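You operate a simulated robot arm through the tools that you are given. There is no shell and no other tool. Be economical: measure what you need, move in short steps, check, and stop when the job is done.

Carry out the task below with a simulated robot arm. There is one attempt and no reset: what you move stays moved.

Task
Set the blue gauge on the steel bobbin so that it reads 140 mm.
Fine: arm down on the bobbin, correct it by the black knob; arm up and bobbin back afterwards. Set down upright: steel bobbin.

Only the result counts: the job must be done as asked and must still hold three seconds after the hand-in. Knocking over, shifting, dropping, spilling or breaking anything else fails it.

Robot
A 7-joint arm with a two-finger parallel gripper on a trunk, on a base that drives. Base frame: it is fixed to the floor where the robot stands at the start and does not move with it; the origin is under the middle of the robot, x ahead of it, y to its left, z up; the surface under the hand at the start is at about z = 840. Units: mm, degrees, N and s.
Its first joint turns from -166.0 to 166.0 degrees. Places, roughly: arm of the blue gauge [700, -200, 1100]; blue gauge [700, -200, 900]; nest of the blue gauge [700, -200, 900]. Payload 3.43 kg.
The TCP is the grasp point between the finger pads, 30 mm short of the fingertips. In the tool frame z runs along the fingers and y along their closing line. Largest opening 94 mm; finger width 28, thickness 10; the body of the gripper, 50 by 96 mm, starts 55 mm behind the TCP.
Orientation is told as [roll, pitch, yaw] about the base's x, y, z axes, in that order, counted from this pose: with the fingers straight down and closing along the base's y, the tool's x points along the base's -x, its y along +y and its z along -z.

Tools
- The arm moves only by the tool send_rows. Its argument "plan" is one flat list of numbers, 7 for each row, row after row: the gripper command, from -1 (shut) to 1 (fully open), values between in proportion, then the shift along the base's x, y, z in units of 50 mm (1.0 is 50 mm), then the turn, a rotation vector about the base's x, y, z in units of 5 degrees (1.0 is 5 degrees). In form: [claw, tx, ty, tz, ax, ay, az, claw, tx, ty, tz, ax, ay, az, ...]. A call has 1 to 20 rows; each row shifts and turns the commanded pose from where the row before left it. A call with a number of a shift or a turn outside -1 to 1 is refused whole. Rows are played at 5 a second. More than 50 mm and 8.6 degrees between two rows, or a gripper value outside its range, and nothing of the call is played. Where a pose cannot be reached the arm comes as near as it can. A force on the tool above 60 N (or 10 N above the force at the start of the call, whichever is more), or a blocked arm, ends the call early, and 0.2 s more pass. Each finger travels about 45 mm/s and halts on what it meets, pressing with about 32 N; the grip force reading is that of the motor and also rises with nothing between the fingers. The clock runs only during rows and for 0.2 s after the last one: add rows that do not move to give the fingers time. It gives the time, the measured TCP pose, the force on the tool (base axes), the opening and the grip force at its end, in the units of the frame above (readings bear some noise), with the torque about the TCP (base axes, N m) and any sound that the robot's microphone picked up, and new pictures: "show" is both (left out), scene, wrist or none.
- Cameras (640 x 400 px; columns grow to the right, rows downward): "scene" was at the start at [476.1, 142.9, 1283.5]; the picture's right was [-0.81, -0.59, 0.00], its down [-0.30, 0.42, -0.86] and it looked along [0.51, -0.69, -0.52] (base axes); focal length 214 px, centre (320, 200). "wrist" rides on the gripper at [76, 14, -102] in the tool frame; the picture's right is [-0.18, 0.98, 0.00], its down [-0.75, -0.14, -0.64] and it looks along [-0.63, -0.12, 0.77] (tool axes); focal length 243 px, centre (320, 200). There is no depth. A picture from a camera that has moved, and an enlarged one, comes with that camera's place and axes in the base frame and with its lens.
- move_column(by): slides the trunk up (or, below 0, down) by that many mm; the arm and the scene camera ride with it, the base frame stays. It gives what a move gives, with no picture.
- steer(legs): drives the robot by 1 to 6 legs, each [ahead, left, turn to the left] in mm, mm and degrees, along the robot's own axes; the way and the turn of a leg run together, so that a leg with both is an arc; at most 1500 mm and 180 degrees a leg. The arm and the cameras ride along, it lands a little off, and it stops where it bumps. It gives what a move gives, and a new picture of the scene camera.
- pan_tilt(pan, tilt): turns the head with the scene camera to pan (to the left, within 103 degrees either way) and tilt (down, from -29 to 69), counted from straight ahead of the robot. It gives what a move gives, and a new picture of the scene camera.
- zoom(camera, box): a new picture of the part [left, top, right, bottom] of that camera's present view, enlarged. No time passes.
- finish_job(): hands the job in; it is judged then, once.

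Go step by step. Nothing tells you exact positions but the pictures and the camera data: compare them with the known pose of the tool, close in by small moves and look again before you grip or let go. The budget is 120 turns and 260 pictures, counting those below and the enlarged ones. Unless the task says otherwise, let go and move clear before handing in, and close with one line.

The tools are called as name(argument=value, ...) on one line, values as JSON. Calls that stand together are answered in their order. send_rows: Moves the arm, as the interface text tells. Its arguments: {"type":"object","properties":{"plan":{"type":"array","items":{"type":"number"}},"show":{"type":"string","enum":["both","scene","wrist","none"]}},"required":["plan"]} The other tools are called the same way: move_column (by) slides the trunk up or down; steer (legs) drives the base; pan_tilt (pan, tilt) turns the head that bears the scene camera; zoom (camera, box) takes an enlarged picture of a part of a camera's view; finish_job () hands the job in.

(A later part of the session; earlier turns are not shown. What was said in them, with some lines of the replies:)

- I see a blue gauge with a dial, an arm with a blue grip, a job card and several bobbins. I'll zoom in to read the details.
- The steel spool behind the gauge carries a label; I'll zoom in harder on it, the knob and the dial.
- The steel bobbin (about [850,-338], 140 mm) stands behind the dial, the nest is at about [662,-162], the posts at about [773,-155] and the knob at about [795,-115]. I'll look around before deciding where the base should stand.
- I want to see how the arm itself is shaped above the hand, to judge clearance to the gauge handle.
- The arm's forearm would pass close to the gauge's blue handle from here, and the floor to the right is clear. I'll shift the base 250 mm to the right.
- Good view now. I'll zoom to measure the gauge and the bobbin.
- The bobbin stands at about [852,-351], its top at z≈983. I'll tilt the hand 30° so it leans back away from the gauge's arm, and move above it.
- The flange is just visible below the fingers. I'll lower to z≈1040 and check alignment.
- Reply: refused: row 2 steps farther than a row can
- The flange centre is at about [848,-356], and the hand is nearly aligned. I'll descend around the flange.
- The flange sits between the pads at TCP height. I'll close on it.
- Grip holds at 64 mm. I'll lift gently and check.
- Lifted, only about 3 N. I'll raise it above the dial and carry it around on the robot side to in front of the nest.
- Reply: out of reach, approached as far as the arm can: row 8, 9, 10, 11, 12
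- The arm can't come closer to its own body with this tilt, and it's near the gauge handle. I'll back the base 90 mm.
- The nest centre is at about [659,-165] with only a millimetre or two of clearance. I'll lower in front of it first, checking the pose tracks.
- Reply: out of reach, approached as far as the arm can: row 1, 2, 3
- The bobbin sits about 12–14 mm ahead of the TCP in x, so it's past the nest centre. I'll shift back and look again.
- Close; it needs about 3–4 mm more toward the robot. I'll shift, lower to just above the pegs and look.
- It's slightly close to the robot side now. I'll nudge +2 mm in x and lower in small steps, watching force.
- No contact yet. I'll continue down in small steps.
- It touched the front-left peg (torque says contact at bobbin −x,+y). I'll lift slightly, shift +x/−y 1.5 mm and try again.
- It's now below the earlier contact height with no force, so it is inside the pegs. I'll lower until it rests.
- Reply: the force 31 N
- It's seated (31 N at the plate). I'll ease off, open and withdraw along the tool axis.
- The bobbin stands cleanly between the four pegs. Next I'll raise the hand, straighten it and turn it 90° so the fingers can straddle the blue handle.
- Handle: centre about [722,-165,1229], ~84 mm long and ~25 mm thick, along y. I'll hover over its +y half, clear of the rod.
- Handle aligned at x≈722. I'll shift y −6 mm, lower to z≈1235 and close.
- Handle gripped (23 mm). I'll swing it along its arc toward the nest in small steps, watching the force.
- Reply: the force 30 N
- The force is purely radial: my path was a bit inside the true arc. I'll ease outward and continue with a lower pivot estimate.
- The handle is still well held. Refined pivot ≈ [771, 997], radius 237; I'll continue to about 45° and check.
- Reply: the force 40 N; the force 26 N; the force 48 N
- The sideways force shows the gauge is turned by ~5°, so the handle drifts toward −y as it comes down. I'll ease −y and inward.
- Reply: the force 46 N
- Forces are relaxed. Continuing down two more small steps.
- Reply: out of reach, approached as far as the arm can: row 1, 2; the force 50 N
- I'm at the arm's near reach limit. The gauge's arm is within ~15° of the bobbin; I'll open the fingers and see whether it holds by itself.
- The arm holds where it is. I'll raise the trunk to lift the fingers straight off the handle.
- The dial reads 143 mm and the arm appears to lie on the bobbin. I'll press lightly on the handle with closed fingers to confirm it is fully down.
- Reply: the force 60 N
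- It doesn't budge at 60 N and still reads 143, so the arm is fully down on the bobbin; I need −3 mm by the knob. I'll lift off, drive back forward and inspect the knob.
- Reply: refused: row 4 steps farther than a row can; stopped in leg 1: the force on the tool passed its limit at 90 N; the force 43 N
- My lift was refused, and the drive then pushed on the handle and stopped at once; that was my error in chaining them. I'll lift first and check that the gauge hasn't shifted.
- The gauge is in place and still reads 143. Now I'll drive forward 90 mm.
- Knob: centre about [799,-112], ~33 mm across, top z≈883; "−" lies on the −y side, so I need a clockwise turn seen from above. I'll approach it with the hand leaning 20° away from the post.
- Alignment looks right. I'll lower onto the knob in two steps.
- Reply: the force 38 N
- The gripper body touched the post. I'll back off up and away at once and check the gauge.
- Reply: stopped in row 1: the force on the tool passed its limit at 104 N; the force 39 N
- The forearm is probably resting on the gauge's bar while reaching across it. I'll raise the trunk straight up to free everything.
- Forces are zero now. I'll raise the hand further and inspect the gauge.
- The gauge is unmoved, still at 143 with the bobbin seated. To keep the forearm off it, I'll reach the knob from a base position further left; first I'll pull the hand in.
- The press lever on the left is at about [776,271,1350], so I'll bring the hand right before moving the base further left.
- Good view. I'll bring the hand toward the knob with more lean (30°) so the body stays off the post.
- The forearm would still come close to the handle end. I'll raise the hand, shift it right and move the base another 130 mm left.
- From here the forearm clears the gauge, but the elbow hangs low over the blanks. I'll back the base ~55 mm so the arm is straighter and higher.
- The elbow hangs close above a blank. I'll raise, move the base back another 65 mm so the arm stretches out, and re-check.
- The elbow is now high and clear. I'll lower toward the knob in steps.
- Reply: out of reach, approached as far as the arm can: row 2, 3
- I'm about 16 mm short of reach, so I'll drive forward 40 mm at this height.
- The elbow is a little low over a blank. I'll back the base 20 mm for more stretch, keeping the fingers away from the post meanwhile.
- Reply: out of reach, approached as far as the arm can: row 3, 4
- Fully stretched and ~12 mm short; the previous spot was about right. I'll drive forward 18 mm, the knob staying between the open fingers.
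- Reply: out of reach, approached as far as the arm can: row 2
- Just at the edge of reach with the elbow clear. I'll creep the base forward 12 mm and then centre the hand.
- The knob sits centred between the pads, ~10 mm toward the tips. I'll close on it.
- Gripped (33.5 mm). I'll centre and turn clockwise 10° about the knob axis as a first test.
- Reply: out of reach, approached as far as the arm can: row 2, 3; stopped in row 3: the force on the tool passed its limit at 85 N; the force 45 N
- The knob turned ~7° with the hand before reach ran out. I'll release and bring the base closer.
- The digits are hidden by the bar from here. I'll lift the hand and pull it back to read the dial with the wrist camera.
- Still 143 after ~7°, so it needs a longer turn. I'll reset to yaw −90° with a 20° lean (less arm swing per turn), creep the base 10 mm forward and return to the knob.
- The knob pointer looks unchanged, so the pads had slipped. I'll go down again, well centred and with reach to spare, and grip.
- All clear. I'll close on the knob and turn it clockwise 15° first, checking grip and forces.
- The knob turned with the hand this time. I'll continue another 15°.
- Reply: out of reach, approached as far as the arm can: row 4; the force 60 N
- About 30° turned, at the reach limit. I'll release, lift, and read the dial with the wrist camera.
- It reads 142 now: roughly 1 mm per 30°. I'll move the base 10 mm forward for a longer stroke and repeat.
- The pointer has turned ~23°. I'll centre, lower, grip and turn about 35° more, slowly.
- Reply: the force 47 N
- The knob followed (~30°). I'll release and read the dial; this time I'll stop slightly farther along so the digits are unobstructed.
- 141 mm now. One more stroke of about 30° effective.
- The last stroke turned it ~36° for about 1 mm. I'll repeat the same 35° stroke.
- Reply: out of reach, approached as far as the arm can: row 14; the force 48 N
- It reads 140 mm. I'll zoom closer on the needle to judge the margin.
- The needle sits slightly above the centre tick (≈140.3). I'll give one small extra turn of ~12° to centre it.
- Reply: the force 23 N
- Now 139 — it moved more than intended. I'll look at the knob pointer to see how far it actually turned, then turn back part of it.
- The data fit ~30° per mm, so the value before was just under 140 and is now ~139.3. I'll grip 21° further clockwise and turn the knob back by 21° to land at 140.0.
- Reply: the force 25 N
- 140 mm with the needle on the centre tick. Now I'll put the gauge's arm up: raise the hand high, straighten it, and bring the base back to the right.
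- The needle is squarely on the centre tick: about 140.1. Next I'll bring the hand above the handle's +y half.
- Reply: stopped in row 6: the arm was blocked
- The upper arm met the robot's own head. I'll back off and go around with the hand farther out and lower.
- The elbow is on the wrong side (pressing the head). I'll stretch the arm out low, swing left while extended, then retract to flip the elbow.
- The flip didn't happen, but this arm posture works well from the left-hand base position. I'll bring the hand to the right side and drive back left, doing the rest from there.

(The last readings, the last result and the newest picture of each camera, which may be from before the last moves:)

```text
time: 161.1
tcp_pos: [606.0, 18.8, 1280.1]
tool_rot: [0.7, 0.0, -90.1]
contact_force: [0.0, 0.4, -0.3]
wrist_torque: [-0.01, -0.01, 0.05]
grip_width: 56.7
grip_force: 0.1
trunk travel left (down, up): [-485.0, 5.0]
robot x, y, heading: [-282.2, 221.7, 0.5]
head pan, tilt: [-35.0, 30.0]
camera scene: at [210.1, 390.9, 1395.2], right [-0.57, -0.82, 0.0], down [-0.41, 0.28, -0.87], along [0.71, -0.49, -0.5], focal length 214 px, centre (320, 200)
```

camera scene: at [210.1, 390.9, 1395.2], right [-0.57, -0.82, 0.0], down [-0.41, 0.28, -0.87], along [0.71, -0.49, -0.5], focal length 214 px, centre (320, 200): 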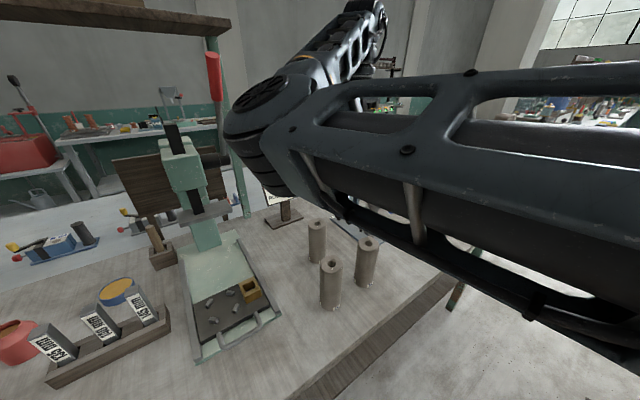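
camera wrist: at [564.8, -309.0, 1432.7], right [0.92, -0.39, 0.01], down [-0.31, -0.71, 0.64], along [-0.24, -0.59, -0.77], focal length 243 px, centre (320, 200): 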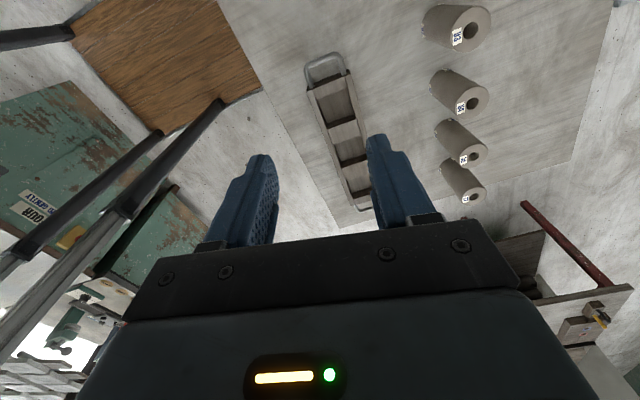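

send_rows(plan=[0.2, 0, -0.8, -0.2, 0, 0, 0, 0.2, 0, -0.8, -0.3, 0, 0, 0, 0.2, -0.3, -0.8, -0.3, 0, 0, 0, 0.2, -0.3, -0.7, -0.6, 0, 0, 0, 0.2, -0.3, -0.1, -0.9, 0, 0, 0, 0.2, 0, 0, 0, 0, 0, 0])

```text
time: 162.5
tcp_pos: [560.7, -141.4, 1163.9]
tool_rot: [0.7, 0.1, -90.1]
contact_force: [0.3, -0.1, 0.0]
wrist_torque: [0.0, 0.0, 0.03]
grip_width: 56.3
grip_force: 0.0
trunk travel left (down, up): [-485.0, 5.0]
robot x, y, heading: [-283.6, 226.4, 0.3]
head pan, tilt: [-35.0, 30.0]
camera scene: at [210.2, 390.5, 1395.2], right [-0.57, -0.82, 0.0], down [-0.41, 0.28, -0.87], along [0.71, -0.49, -0.5], focal length 214 px, centre (320, 200)
camera wrist: at [572.9, -66.4, 1266.7], right [0.98, -0.19, 0.01], down [-0.15, -0.75, 0.64], along [-0.11, -0.63, -0.77], focal length 243 px, centre (320, 200)
```

scene: 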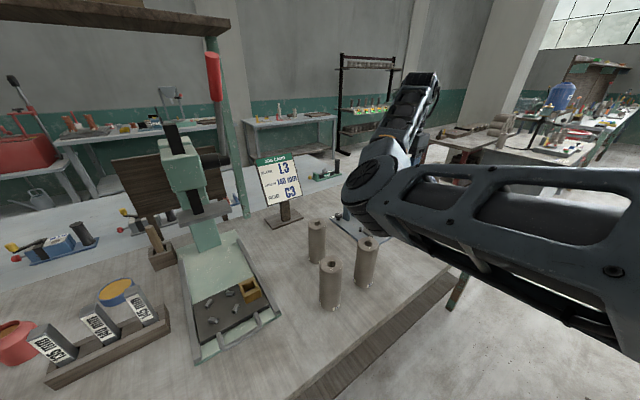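
wrist: 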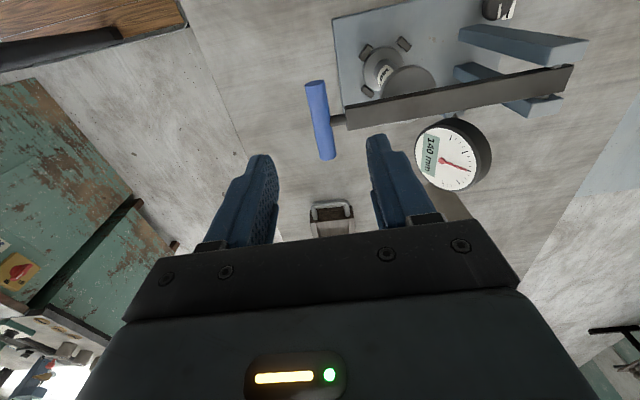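

The handle is right below: x≈560, y −124…−200. I'll narrow the opening, shift to y≈−136 and lower around its +y end.

send_rows(plan=[-0.15, 0, 0.1, -0.3, 0, 0, 0, -0.15, 0, 0, -0.8, 0, 0, 0, -0.15, 0, 0, -0.8, 0, 0, 0, -0.15, 0, 0, -0.4, 0, 0, 0, -0.15, 0, 0, 0, 0, 0, 0])

zoom(camera="wrist", box=[220, 80, 420, 220])

```text
time: 163.7
tcp_pos: [559.3, -137.6, 1048.4]
tool_rot: [0.8, 0.1, -90.0]
contact_force: [0.9, -0.4, 0.1]
wrist_torque: [0.0, -0.02, 0.02]
grip_width: 40.2
grip_force: 0.1
trunk travel left (down, up): [-485.0, 5.0]
robot x, y, heading: [-285.4, 225.0, 0.4]
head pan, tilt: [-35.0, 30.0]
camera scene: at [210.1, 390.8, 1395.2], right [-0.57, -0.82, 0.0], down [-0.41, 0.28, -0.87], along [0.71, -0.49, -0.5], focal length 214 px, centre (320, 200)
camera wrist: at [573.3, -61.0, 1151.6], right [0.98, -0.18, 0.01], down [-0.15, -0.75, 0.64], along [-0.11, -0.63, -0.77], focal length 243 px, centre (320, 200)
```

scene: 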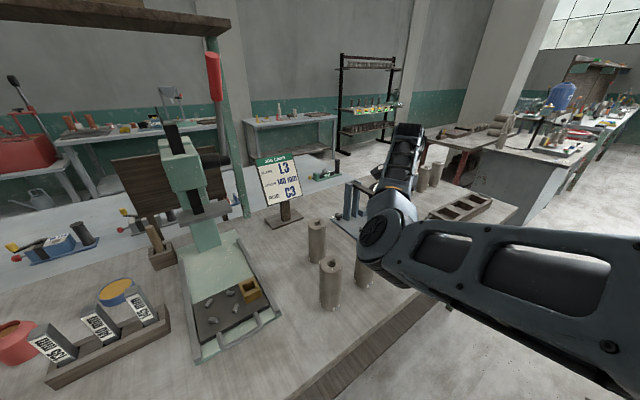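
wrist: 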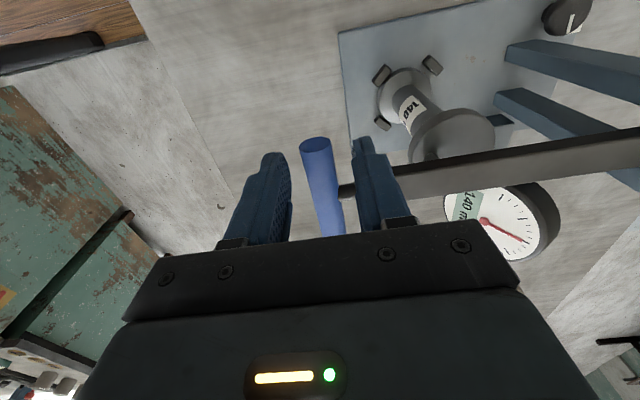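

```text
2.86 times, centred on (320, 150) of wrist
camera zoom: at [573.3, -61.0, 1151.6], right [0.98, -0.18, 0.01], down [-0.15, -0.75, 0.64], along [-0.11, -0.63, -0.77], focal length 693 px, centre (320, 343)
```

zoom: 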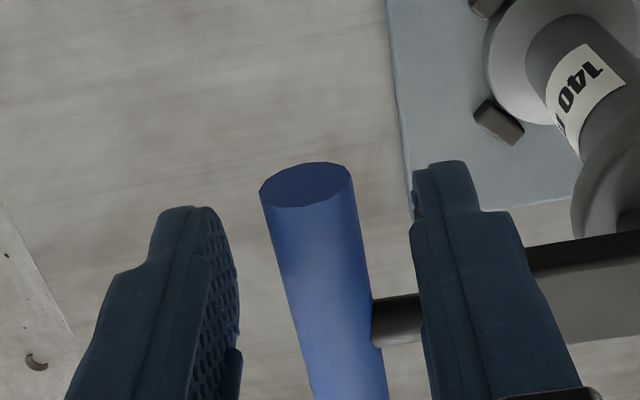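

send_rows(plan=[-0.15, 0.01, 0, -0.22, 0, 0, 0, -1, 0, 0, 0, 0, 0, 0, -1, 0, 0, 0, 0, 0, 0, -1, 0, 0, 0, 0, 0, 0, -1, 0.019, 0, 0.278, 0, 0, 0, -1, 0.019, 0, 0.278, 0, 0, 0, -1, 0.058, 0.005, 0.272, 0, 0, 0, -1, 0.058, 0.005, 0.272, 0, 0, 0, -1, 0, 0, 0, 0, 0, 0], show="wrist")

```text
time: 165.7
tcp_pos: [566.4, -137.1, 1096.2]
tool_rot: [0.7, 0.1, -90.2]
contact_force: [-38.6, 5.2, 8.5]
wrist_torque: [0.26, 0.86, 0.02]
grip_width: 19.4
grip_force: 45.1
trunk travel left (down, up): [-485.0, 5.0]
robot x, y, heading: [-281.4, 224.6, 0.5]
head pan, tilt: [-35.0, 30.0]
camera wrist: at [579.4, -60.6, 1199.6], right [0.98, -0.19, 0.01], down [-0.15, -0.75, 0.64], along [-0.11, -0.63, -0.77], focal length 243 px, centre (320, 200)
```

wrist: 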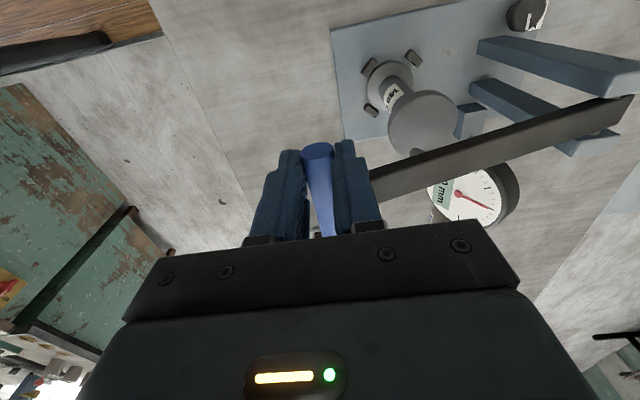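

The arm is rising. I'll ease outward a little and continue along the arc.

send_rows(plan=[-1, -0.06, 0, 0.01, 0, 0, 0, -1, 0.09, 0.005, 0.262, 0, 0, 0, -1, 0.09, 0.005, 0.262, 0, 0, 0, -1, 0, 0, 0, 0, 0, 0], show="none")

```text
time: 166.7
tcp_pos: [573.3, -136.4, 1121.2]
tool_rot: [0.9, 0.0, -90.2]
contact_force: [-21.4, -5.5, 8.3]
wrist_torque: [0.17, 0.4, 0.04]
grip_width: 19.6
grip_force: 44.8
trunk travel left (down, up): [-485.0, 5.0]
robot x, y, heading: [-288.3, 223.9, 0.6]
head pan, tilt: [-35.0, 30.0]
```

send_rows(plan=[-1, 0.1, 0.005, 0.25, 0, 0, 0, -1, 0.12, 0.005, 0.25, 0, 0, 0, -1, 0.15, 0.005, 0.23, 0, 0, 0, -1, 0.17, 0.005, 0.23, 0, 0, 0, -1, 0, 0, 0, 0, 0, 0], show="none")

```text
time: 167.9
tcp_pos: [600.3, -136.7, 1170.0]
tool_rot: [0.8, 0.0, -90.3]
contact_force: [-30.3, -14.6, 21.2]
wrist_torque: [-0.05, 0.71, 0.19]
grip_width: 19.4
grip_force: 45.0
trunk travel left (down, up): [-485.0, 5.0]
robot x, y, heading: [-283.2, 224.8, 0.6]
head pan, tilt: [-35.0, 30.0]
```

send_rows(plan=[-1, -0.04, 0, 0.05, 0, 0, 0, -1, 0.18, 0.005, 0.21, 0, 0, 0, -1, 0.19, 0.005, 0.2, 0, 0, 0, -1, 0.21, 0.005, 0.18, 0, 0, 0, -1, 0.22, 0.005, 0.17, 0, 0, 0, -1, 0, 0, 0, 0, 0, 0], show="scene")

```text
time: 169.3
tcp_pos: [638.3, -135.0, 1211.0]
tool_rot: [0.7, 0.2, -90.1]
contact_force: [-12.9, -16.2, 12.8]
wrist_torque: [-0.52, 0.5, 0.05]
grip_width: 19.8
grip_force: 44.9
trunk travel left (down, up): [-485.0, 5.0]
robot x, y, heading: [-284.9, 221.6, 0.5]
head pan, tilt: [-35.0, 30.0]
camera scene: at [209.2, 390.3, 1395.7], right [-0.57, -0.82, 0.0], down [-0.41, 0.28, -0.87], along [0.71, -0.49, -0.5], focal length 214 px, centre (320, 200)
```

scene: 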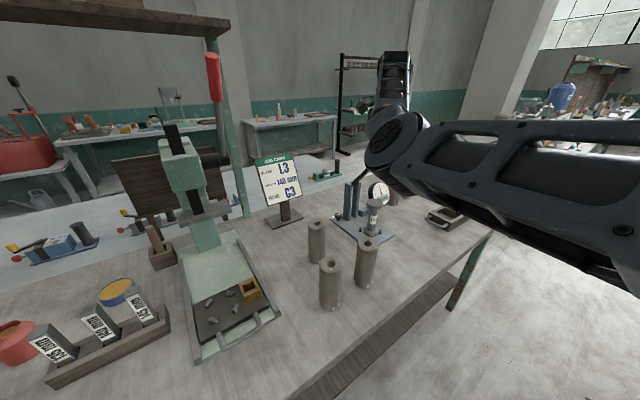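

send_rows(plan=[-1, -0.01, -0.02, 0.03, 0, 0, 0, -1, 0.23, 0, 0.15, 0, 0, 0, -1, 0.24, 0, 0.13, 0, 0, 0, -1, 0.25, 0, 0.12, 0, 0, 0, -1, 0.26, 0, 0.1, 0, 0, 0, -1, 0, 0, 0, 0, 0, 0], show="none")

```text
time: 170.7
tcp_pos: [686.7, -134.0, 1239.8]
tool_rot: [0.9, 0.2, -90.1]
contact_force: [-13.5, 0.5, 28.8]
wrist_torque: [0.21, 0.25, -0.02]
grip_width: 19.6
grip_force: 45.3
trunk travel left (down, up): [-485.0, 5.0]
robot x, y, heading: [-284.5, 224.2, 0.4]
head pan, tilt: [-35.0, 30.0]
```

send_rows(plan=[-1, 0, 0, 0.05, 0, 0, 0, -1, 0.25, 0, 0.09, 0, 0, 0, -1, 0.25, 0, 0.06, 0, 0, 0, -1, 0.23, 0, 0.05, 0, 0, 0, -1, 0, 0, 0, 0, 0, 0], show="scene")

zoom(camera="scene", box=[320, 40, 440, 260])

```text
time: 171.9
tcp_pos: [697.0, -126.7, 1243.0]
tool_rot: [0.7, -0.1, -90.3]
contact_force: [2.5, -37.7, -9.7]
wrist_torque: [-0.81, -0.05, 0.05]
grip_width: 19.9
grip_force: 44.8
out of reach, approached as far as the arm can: row 2, 3, 4
trunk travel left (down, up): [-485.0, 5.0]
robot x, y, heading: [-288.8, 222.5, 0.3]
head pan, tilt: [-35.0, 30.0]
camera scene: at [210.6, 388.9, 1395.1], right [-0.57, -0.82, 0.0], down [-0.41, 0.29, -0.87], along [0.71, -0.49, -0.5], focal length 214 px, centre (320, 200)
```

scene: 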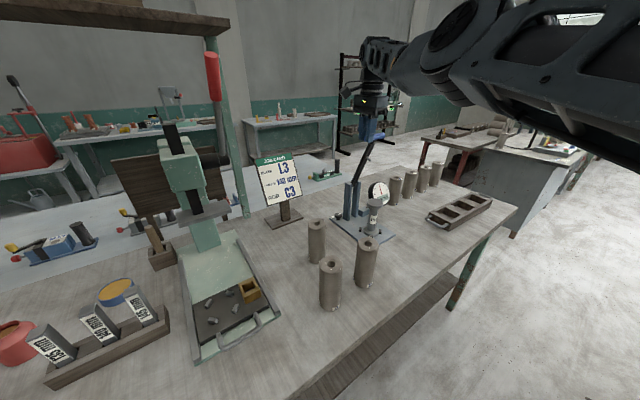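

```text
1.82 times, centred on (380, 150) of scene
camera zoom: at [210.6, 388.9, 1395.1], right [-0.57, -0.82, 0.0], down [-0.41, 0.29, -0.87], along [0.71, -0.49, -0.5], focal length 390 px, centre (211, 291)
```

zoom: 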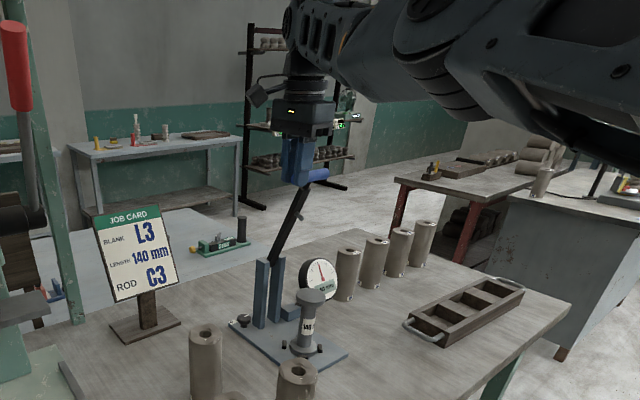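

Just short of the original upright position. I'll keep hold and let the base carry the handle forward in small steps.

steer(legs=[[14, -6, 0]])

```text
time: 172.7
tcp_pos: [711.8, -124.9, 1249.1]
tool_rot: [0.9, 0.2, -89.9]
contact_force: [-7.1, -2.5, 25.0]
wrist_torque: [0.36, 0.07, -0.02]
grip_width: 19.5
grip_force: 44.8
trunk travel left (down, up): [-485.0, 5.0]
robot x, y, heading: [-268.8, 219.1, 0.5]
head pan, tilt: [-35.0, 30.0]
camera scene: at [222.8, 385.3, 1396.0], right [-0.57, -0.82, 0.0], down [-0.41, 0.28, -0.87], along [0.71, -0.49, -0.5], focal length 214 px, centre (320, 200)
```

scene: 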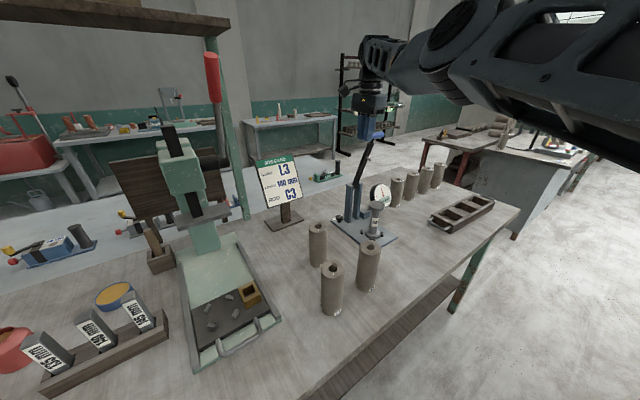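

steer(legs=[[16, -2, 0]])

zoom(camera="scene", box=[320, 60, 420, 250])

zoom(camera="wrist", box=[220, 60, 480, 260])

```text
time: 173.6
tcp_pos: [722.3, -125.5, 1251.6]
tool_rot: [0.2, 0.5, -90.0]
contact_force: [-16.2, 9.0, 10.6]
wrist_torque: [-0.02, 0.57, -0.07]
grip_width: 19.5
grip_force: 45.3
trunk travel left (down, up): [-485.0, 5.0]
robot x, y, heading: [-252.8, 220.5, 0.0]
head pan, tilt: [-35.0, 30.0]
stopped in leg 1: the force on the tool passed its limit at 62 N (the readings are from after the stop); the commanded pose is now the measured one
camera scene: at [238.0, 384.4, 1395.4], right [-0.57, -0.82, 0.0], down [-0.41, 0.28, -0.87], along [0.71, -0.49, -0.5], focal length 214 px, centre (320, 200)
```

scene: 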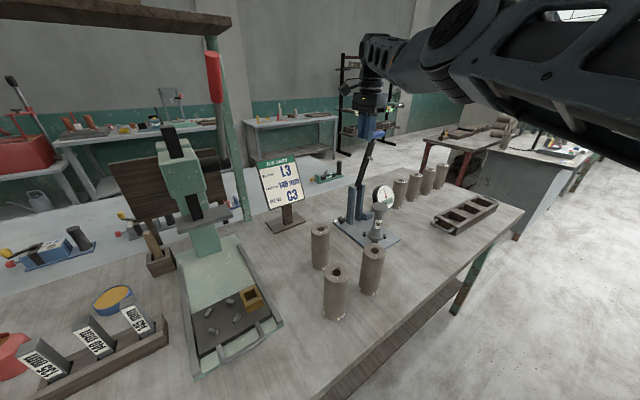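

```text
2.11 times, centred on (370, 155) of scene
camera zoom: at [238.0, 384.4, 1395.4], right [-0.57, -0.82, 0.0], down [-0.41, 0.28, -0.87], along [0.71, -0.49, -0.5], focal length 452 px, centre (215, 295)
```

zoom: 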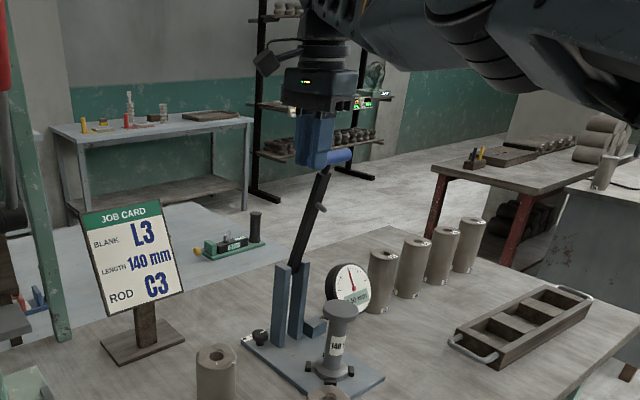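

```text
2.00 times, centred on (350, 160) of wrist
camera zoom: at [736.5, -50.6, 1354.6], right [0.98, -0.18, 0.0], down [-0.14, -0.76, 0.64], along [-0.12, -0.62, -0.77], focal length 485 px, centre (260, 280)
5 turns are left
```

zoom: 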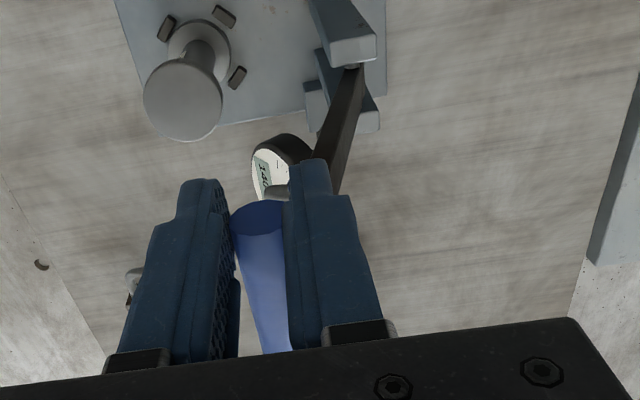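

The handle is back at its original place (x≈722, at its stop). I have few turns left, so I'll chain: release, rise, turn the hand to the bobbin pose and hover behind the nest.

send_rows(plan=[0.1, 0, 0, 0, 0, 0, 0, 0.1, 0, 0, 0, 0, 0, 0, 0.1, 0, 0, 0, 0, 0, 0, 0.1, 0, 0, 0.5, 0, 0, 0, 0.1, 0, 0, 0.9, 0, 0, 0, 0.1, 0, 0, 0.2, 0, 0, 0], show="none")

send_rows(plan=[0.75, -0.5, 0, 0, 0, 0, 0.5, 0.75, -0.6, 0, 0, 0, 0, 0.5, 0.75, -0.6, 0, 0, 0, 0, 1, 0.75, -0.5, -0.08, 0, 0, 0, 1, 0.75, -0.4, -0.08, 0, 0, 0, 1, 0.75, -0.3, -0.08, 0, 0, 0, 1, 0.75, -0.2, -0.08, 0, 0, 0, 1, 0.75, -0.1, -0.08, 0, 0, 0, 1, 0.75, 0, -0.08, 0, 0, 0, 1, 0.75, 0, -0.08, 0, 0, 0, 1, 0.75, 0, -0.08, 0, 0, 0, 1, 0.75, 0, -0.08, 0, 0, 0, 1, 0.75, 0, -0.08, 0, 0, 0, 1, 0.75, 0, 0, 0, 0, 0, 1, 0.75, 0, 0, 0, 0, 0, 1, 0.75, 0, 0, 0, 0, 0, 1, 0.75, 0, 0, 0, 0, 0, 1, 0.75, 0, 0, 0, 0, 0, 1, 0.75, 0, 0, 0, 0, 0, 1, 0.75, 0, 0, 0, 0, 0, 0], show="none")

send_rows(plan=[0.75, 0.15, 0, -0.3, 0, -1, 0, 0.75, 0.15, 0, -0.5, 0, -1, 0, 0.75, 0.15, 0, -0.7, 0, -1, 0, 0.75, 0.15, 0, -0.7, 0, -1, 0, 0.75, 0.1, 0, -0.7, 0, -1, 0, 0.75, 0.1, 0, -0.7, 0, -1, 0, 0.75, 0.1, 0, -0.7, 0, 0, 0, 0.75, 0.1, 0, -0.4, 0, 0, 0, 0.75, 0, 0, 0, 0, 0, 0], show="both")

zoom(camera="scene", box=[310, 60, 430, 260])

```text
time: 175.0
tcp_pos: [714.0, -119.7, 1328.5]
tool_rot: [0.2, 0.5, -90.0]
contact_force: [0.3, -0.7, 0.1]
wrist_torque: [0.0, -0.02, 0.0]
grip_width: 51.5
grip_force: 0.0
out of reach, approached as far as the arm can: row 4, 5
trunk travel left (down, up): [-485.0, 5.0]
robot x, y, heading: [-253.8, 217.9, 0.3]
head pan, tilt: [-35.0, 30.0]
```

```text
time: 179.2
tcp_pos: [647.2, -212.1, 1354.0]
tool_rot: [0.1, 0.5, 0.0]
contact_force: [-0.1, -0.2, 0.5]
wrist_torque: [0.03, -0.02, -0.02]
grip_width: 82.1
grip_force: 0.1
out of reach, approached as far as the arm can: row 1, 2, 3, 4, 5, 6, 7, 11, 13
trunk travel left (down, up): [-485.0, 5.0]
robot x, y, heading: [-254.0, 213.8, 0.2]
head pan, tilt: [-35.0, 30.0]
```

```text
time: 181.2
tcp_pos: [696.0, -213.7, 1118.5]
tool_rot: [0.2, -29.5, 0.0]
contact_force: [-0.7, -0.4, -0.1]
wrist_torque: [-0.01, 0.02, -0.01]
grip_width: 82.2
grip_force: 0.1
trunk travel left (down, up): [-485.0, 5.0]
robot x, y, heading: [-257.6, 215.0, 0.4]
head pan, tilt: [-35.0, 30.0]
camera scene: at [239.3, 383.8, 1395.2], right [-0.57, -0.82, 0.0], down [-0.41, 0.28, -0.87], along [0.71, -0.49, -0.5], focal length 214 px, centre (320, 200)
camera wrist: at [580.0, -198.6, 1170.7], right [0.16, 0.98, 0.09], down [0.34, -0.14, 0.93], along [0.93, -0.12, -0.36], focal length 243 px, centre (320, 200)
```

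scene: 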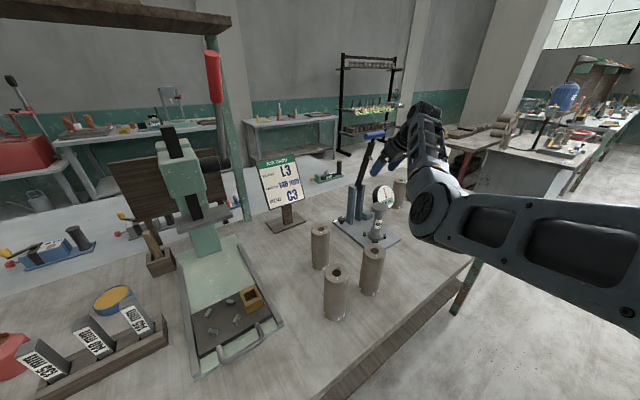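
wrist: 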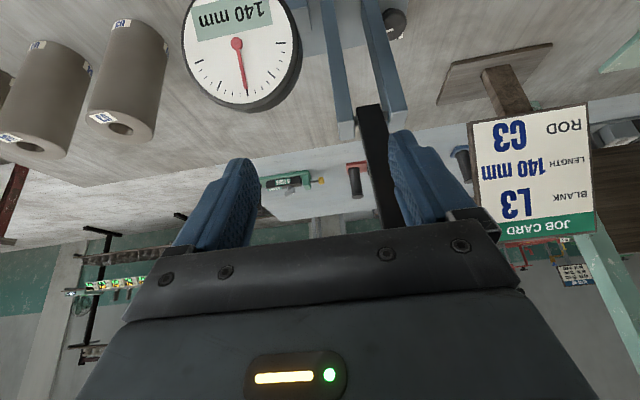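

```text
2.00 times, centred on (370, 160) of scene
camera zoom: at [239.3, 383.8, 1395.2], right [-0.57, -0.82, 0.0], down [-0.41, 0.28, -0.87], along [0.71, -0.49, -0.5], focal length 429 px, centre (220, 280)
4 turns are left
```

zoom: 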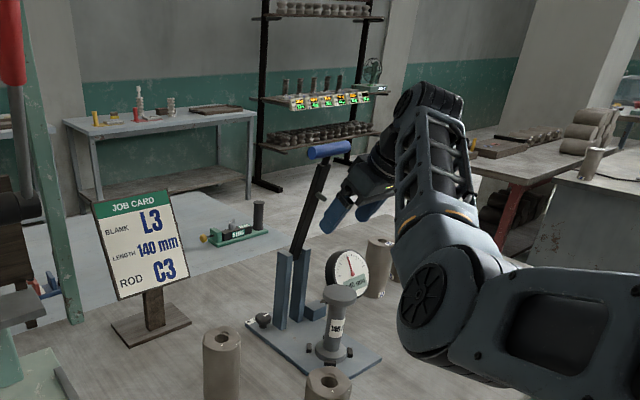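

The gauge's arm stays up and the display still shows 140 mm. Next I'll pick the bobbin from the nest, lift it and carry it with the base to above its old place.

send_rows(plan=[0.75, -0.7, 0.2, 0, 0, 0, 0, 0.75, -0.7, 0.35, 0, 0, 0, 0, 0.75, -0.52, 0.39, 0, 0, 0, 0, 0.75, 0.24, 0, -0.8, 0, 0, 0, 0.75, 0.2, 0, -0.8, 0, 0, 0, 0.75, 0.3, 0, -0.7, 0, 0, 0, 0.75, 0.16, 0, -0.3, 0, 0, 0, 0.75, 0, 0, 0, 0, 0, 0, -1, 0, 0, 0, 0, 0, 0, -1, 0, 0, 0, 0, 0, 0, -1, 0, 0, 0, 0, 0, 0, -1, 0, 0, 0, 0, 0, 0, -1, 0, 0, 0, 0, 0, 0], show="both")

send_rows(plan=[-1, 0, 0, 0.2, 0, 0, 0, -1, 0, 0, 0.4, 0, 0, 0, -1, 0, 0, 0.7, 0, 0, 0, -1, 0, 0, 0.8, 0, 0, 0, -1, 0, 0, 0.8, 0, 0, 0, -1, 0, 0, 0.8, 0, 0, 0, -1, 0, 0, 0.2, 0, 0, 0, -1, 0, 0, 0, 0, 0, 0], show="both")

```text
time: 184.0
tcp_pos: [646.4, -165.2, 991.6]
tool_rot: [0.2, -29.6, 0.1]
contact_force: [0.8, -2.4, 4.0]
wrist_torque: [-0.17, -0.07, -0.07]
grip_width: 59.8
grip_force: 32.1
trunk travel left (down, up): [-485.0, 5.0]
robot x, y, heading: [-254.8, 217.5, 0.5]
head pan, tilt: [-35.0, 30.0]
camera scene: at [239.2, 383.8, 1395.3], right [-0.57, -0.82, 0.0], down [-0.41, 0.28, -0.87], along [0.71, -0.49, -0.5], focal length 214 px, centre (320, 200)
camera wrist: at [530.5, -151.5, 1043.1], right [0.16, 0.98, 0.09], down [0.34, -0.14, 0.93], along [0.93, -0.12, -0.36], focal length 243 px, centre (320, 200)
```

scene: 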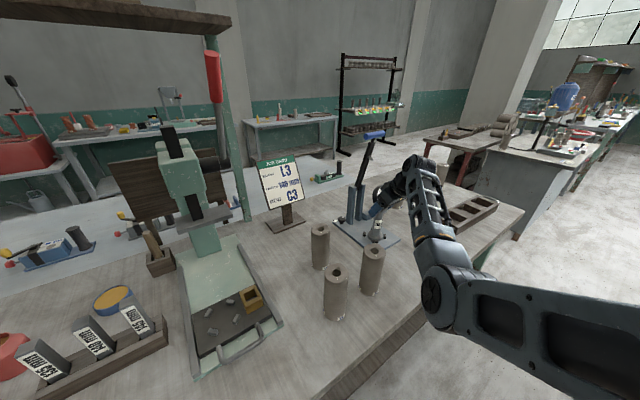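
wrist: 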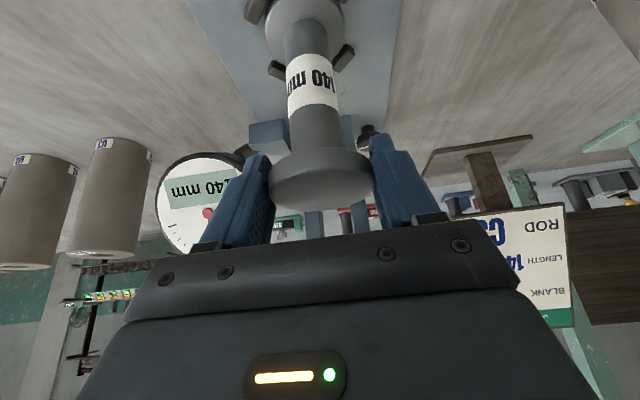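

```text
time: 185.8
tcp_pos: [647.5, -165.1, 1184.8]
tool_rot: [0.2, -29.5, 0.1]
contact_force: [1.2, 0.3, -3.3]
wrist_torque: [0.02, 0.05, 0.0]
grip_width: 59.5
grip_force: 32.1
trunk travel left (down, up): [-485.0, 5.0]
robot x, y, heading: [-253.3, 215.2, 0.5]
head pan, tilt: [-35.0, 30.0]
camera scene: at [239.3, 383.8, 1395.2], right [-0.57, -0.82, 0.0], down [-0.41, 0.28, -0.87], along [0.71, -0.49, -0.5], focal length 214 px, centre (320, 200)
camera wrist: at [529.6, -150.6, 1236.8], right [0.16, 0.98, 0.09], down [0.34, -0.14, 0.93], along [0.93, -0.12, -0.36], focal length 243 px, centre (320, 200)
3 turns are left
```

scene: 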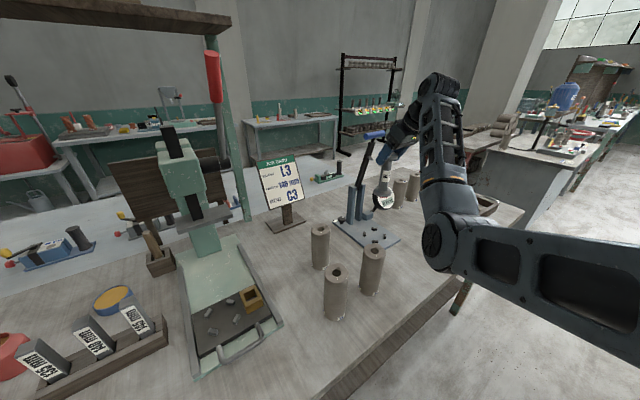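
wrist: 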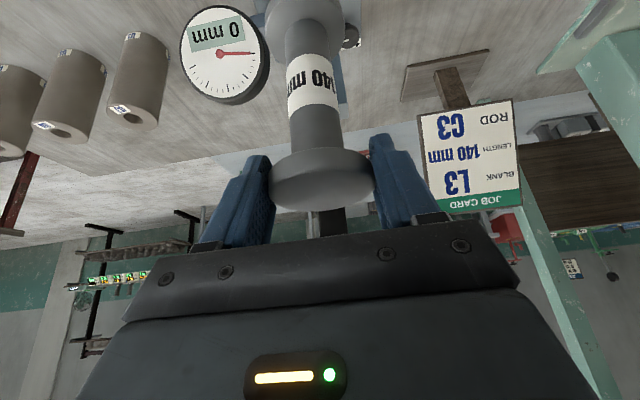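

Bobbin lifted cleanly and the dial went back to 0. I'll carry it with the base: 189 mm right, then 203 mm forward.

steer(legs=[[0, -189, 0], [203, 0, 0]])

send_rows(plan=[-1, 0, 0, 0, 0, 0, 0], show="wrist")

```text
time: 188.6
tcp_pos: [853.0, -347.6, 1184.8]
tool_rot: [0.2, -29.5, 0.0]
contact_force: [-0.4, 0.4, -3.7]
wrist_torque: [-0.02, 0.05, -0.01]
grip_width: 59.5
grip_force: 32.1
trunk travel left (down, up): [-485.0, 5.0]
robot x, y, heading: [-48.8, 31.3, 0.6]
head pan, tilt: [-35.0, 30.0]
camera scene: at [445.5, 200.6, 1395.2], right [-0.57, -0.82, 0.0], down [-0.41, 0.28, -0.87], along [0.71, -0.49, -0.5], focal length 214 px, centre (320, 200)
```

scene: 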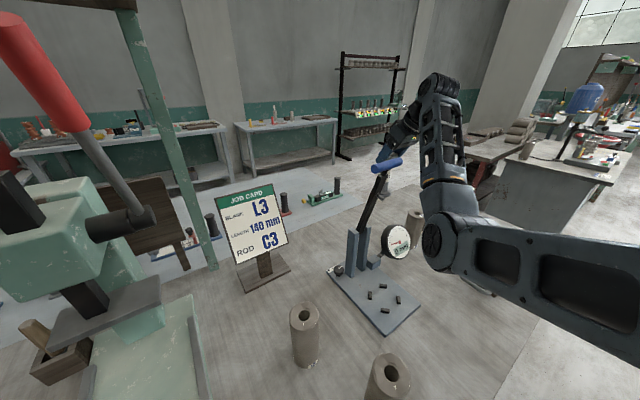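

```text
time: 189.0
tcp_pos: [854.0, -347.1, 1184.0]
tool_rot: [0.4, -29.5, 0.1]
contact_force: [0.2, -0.1, -2.9]
wrist_torque: [0.02, 0.04, -0.03]
grip_width: 59.5
grip_force: 31.7
trunk travel left (down, up): [-485.0, 5.0]
robot x, y, heading: [-49.7, 32.0, 0.6]
head pan, tilt: [-35.0, 30.0]
camera wrist: at [736.3, -333.6, 1236.1], right [0.16, 0.98, 0.09], down [0.34, -0.14, 0.93], along [0.93, -0.11, -0.36], focal length 243 px, centre (320, 200)
2 turns are left
```

wrist: 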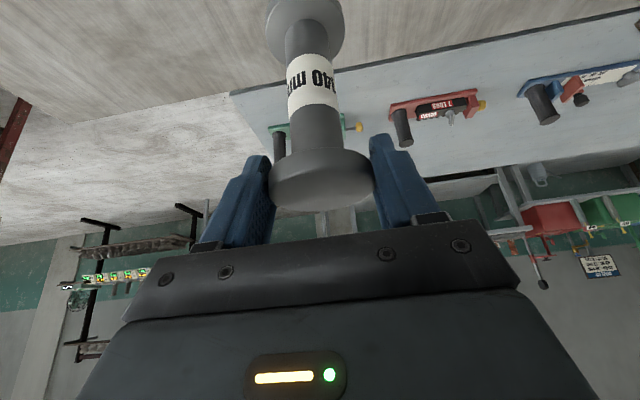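

All on course, directly over its old place. I'll make the few-mm correction, lower until it rests, release, and rise clear.

send_rows(plan=[-1, -0.06, -0.14, -0.4, 0, 0, 0, -1, 0, 0, -0.8, 0, 0, 0, -1, 0, 0, -0.8, 0, 0, 0, -1, 0, 0, -0.8, 0, 0, 0, -1, 0, 0, -0.6, 0, 0, 0, -1, 0, 0, -0.3, 0, 0, 0, -1, 0, 0, -0.16, 0, 0, 0, -1, 0, 0, -0.08, 0, 0, 0, -1, 0, 0, -0.04, 0, 0, 0, -1, 0, 0, -0.04, 0, 0, 0, -1, 0, 0, -0.04, 0, 0, 0, -1, 0, 0, -0.04, 0, 0, 0, -1, 0, 0, -0.04, 0, 0, 0], show="wrist")

send_rows(plan=[-1, 0, 0, 0.03, 0, 0, 0, -0.5, 0, 0, 0, 0, 0, 0, 0.75, 0, 0, 0, 0, 0, 0, 0.75, 0, 0, 0, 0, 0, 0, 0.75, 0, 0, 0, 0, 0, 0, 0.75, 0, 0, 0, 0, 0, 0, 0.75, 0, 0, 0.2, 0, 0, 0, 0.75, 0, 0, 0.5, 0, 0, 0, 0.75, 0, 0, 0.8, 0, 0, 0, 0.75, 0, 0, 0.8, 0, 0, 0, 0.75, 0, 0, 0.8, 0, 0, 0, 0.75, 0, 0, 0, 0, 0, 0], show="both")

```text
time: 191.8
tcp_pos: [850.8, -355.1, 979.0]
tool_rot: [0.2, -29.5, 0.0]
contact_force: [-2.1, 1.8, 5.3]
wrist_torque: [0.06, 0.48, -0.01]
grip_width: 59.7
grip_force: 32.5
trunk travel left (down, up): [-485.0, 5.0]
robot x, y, heading: [-48.2, 33.6, 0.4]
head pan, tilt: [-35.0, 30.0]
camera wrist: at [733.1, -340.5, 1030.9], right [0.16, 0.98, 0.09], down [0.34, -0.14, 0.93], along [0.93, -0.12, -0.35], focal length 243 px, centre (320, 200)
```

wrist: 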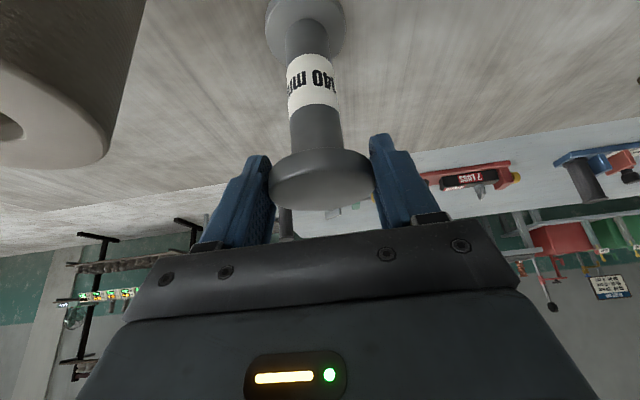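

```text
time: 194.4
tcp_pos: [851.0, -353.1, 1135.3]
tool_rot: [0.3, -29.4, 0.1]
contact_force: [0.9, -0.4, 0.2]
wrist_torque: [-0.03, 0.02, 0.01]
grip_width: 82.3
grip_force: 0.1
trunk travel left (down, up): [-485.0, 5.0]
robot x, y, heading: [-51.9, 36.3, 0.4]
head pan, tilt: [-35.0, 30.0]
camera scene: at [445.5, 200.6, 1395.2], right [-0.57, -0.82, 0.0], down [-0.41, 0.28, -0.87], along [0.71, -0.49, -0.5], focal length 214 px, centre (320, 200)
camera wrist: at [734.3, -339.4, 1186.9], right [0.16, 0.98, 0.09], down [0.34, -0.14, 0.93], along [0.93, -0.11, -0.36], focal length 243 px, centre (320, 200)
1 turns are left
```

scene: 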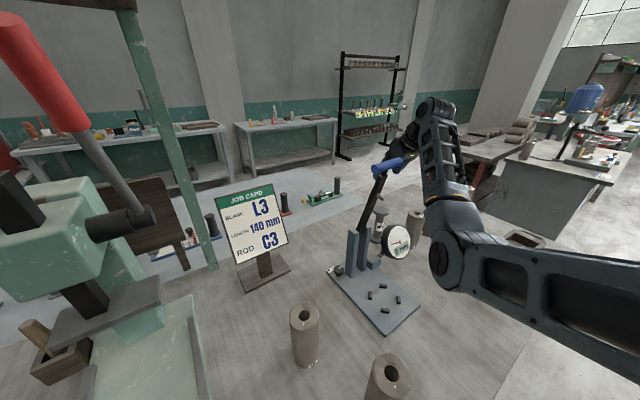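
wrist: 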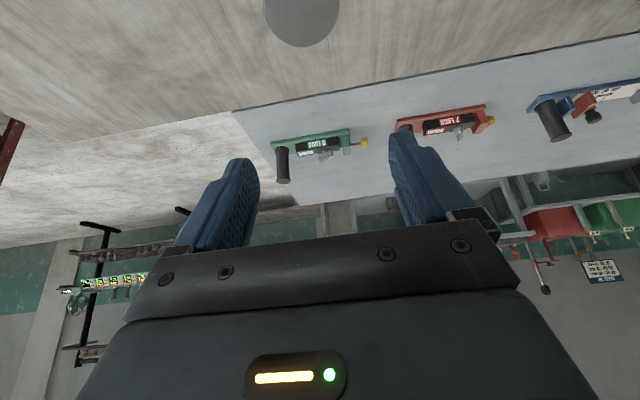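

The bobbin stands upright at its old place, the gauge's arm is up, and the hand is clear. The gauge read 140 mm on the bobbin before the arm went up, so I'm handing in.

finish_job()

```text
The job is handed in.
```

The blue gauge was set to read 140 mm on the steel bobbin; its arm is back up and the bobbin stands upright within a few millimetres of its old place.
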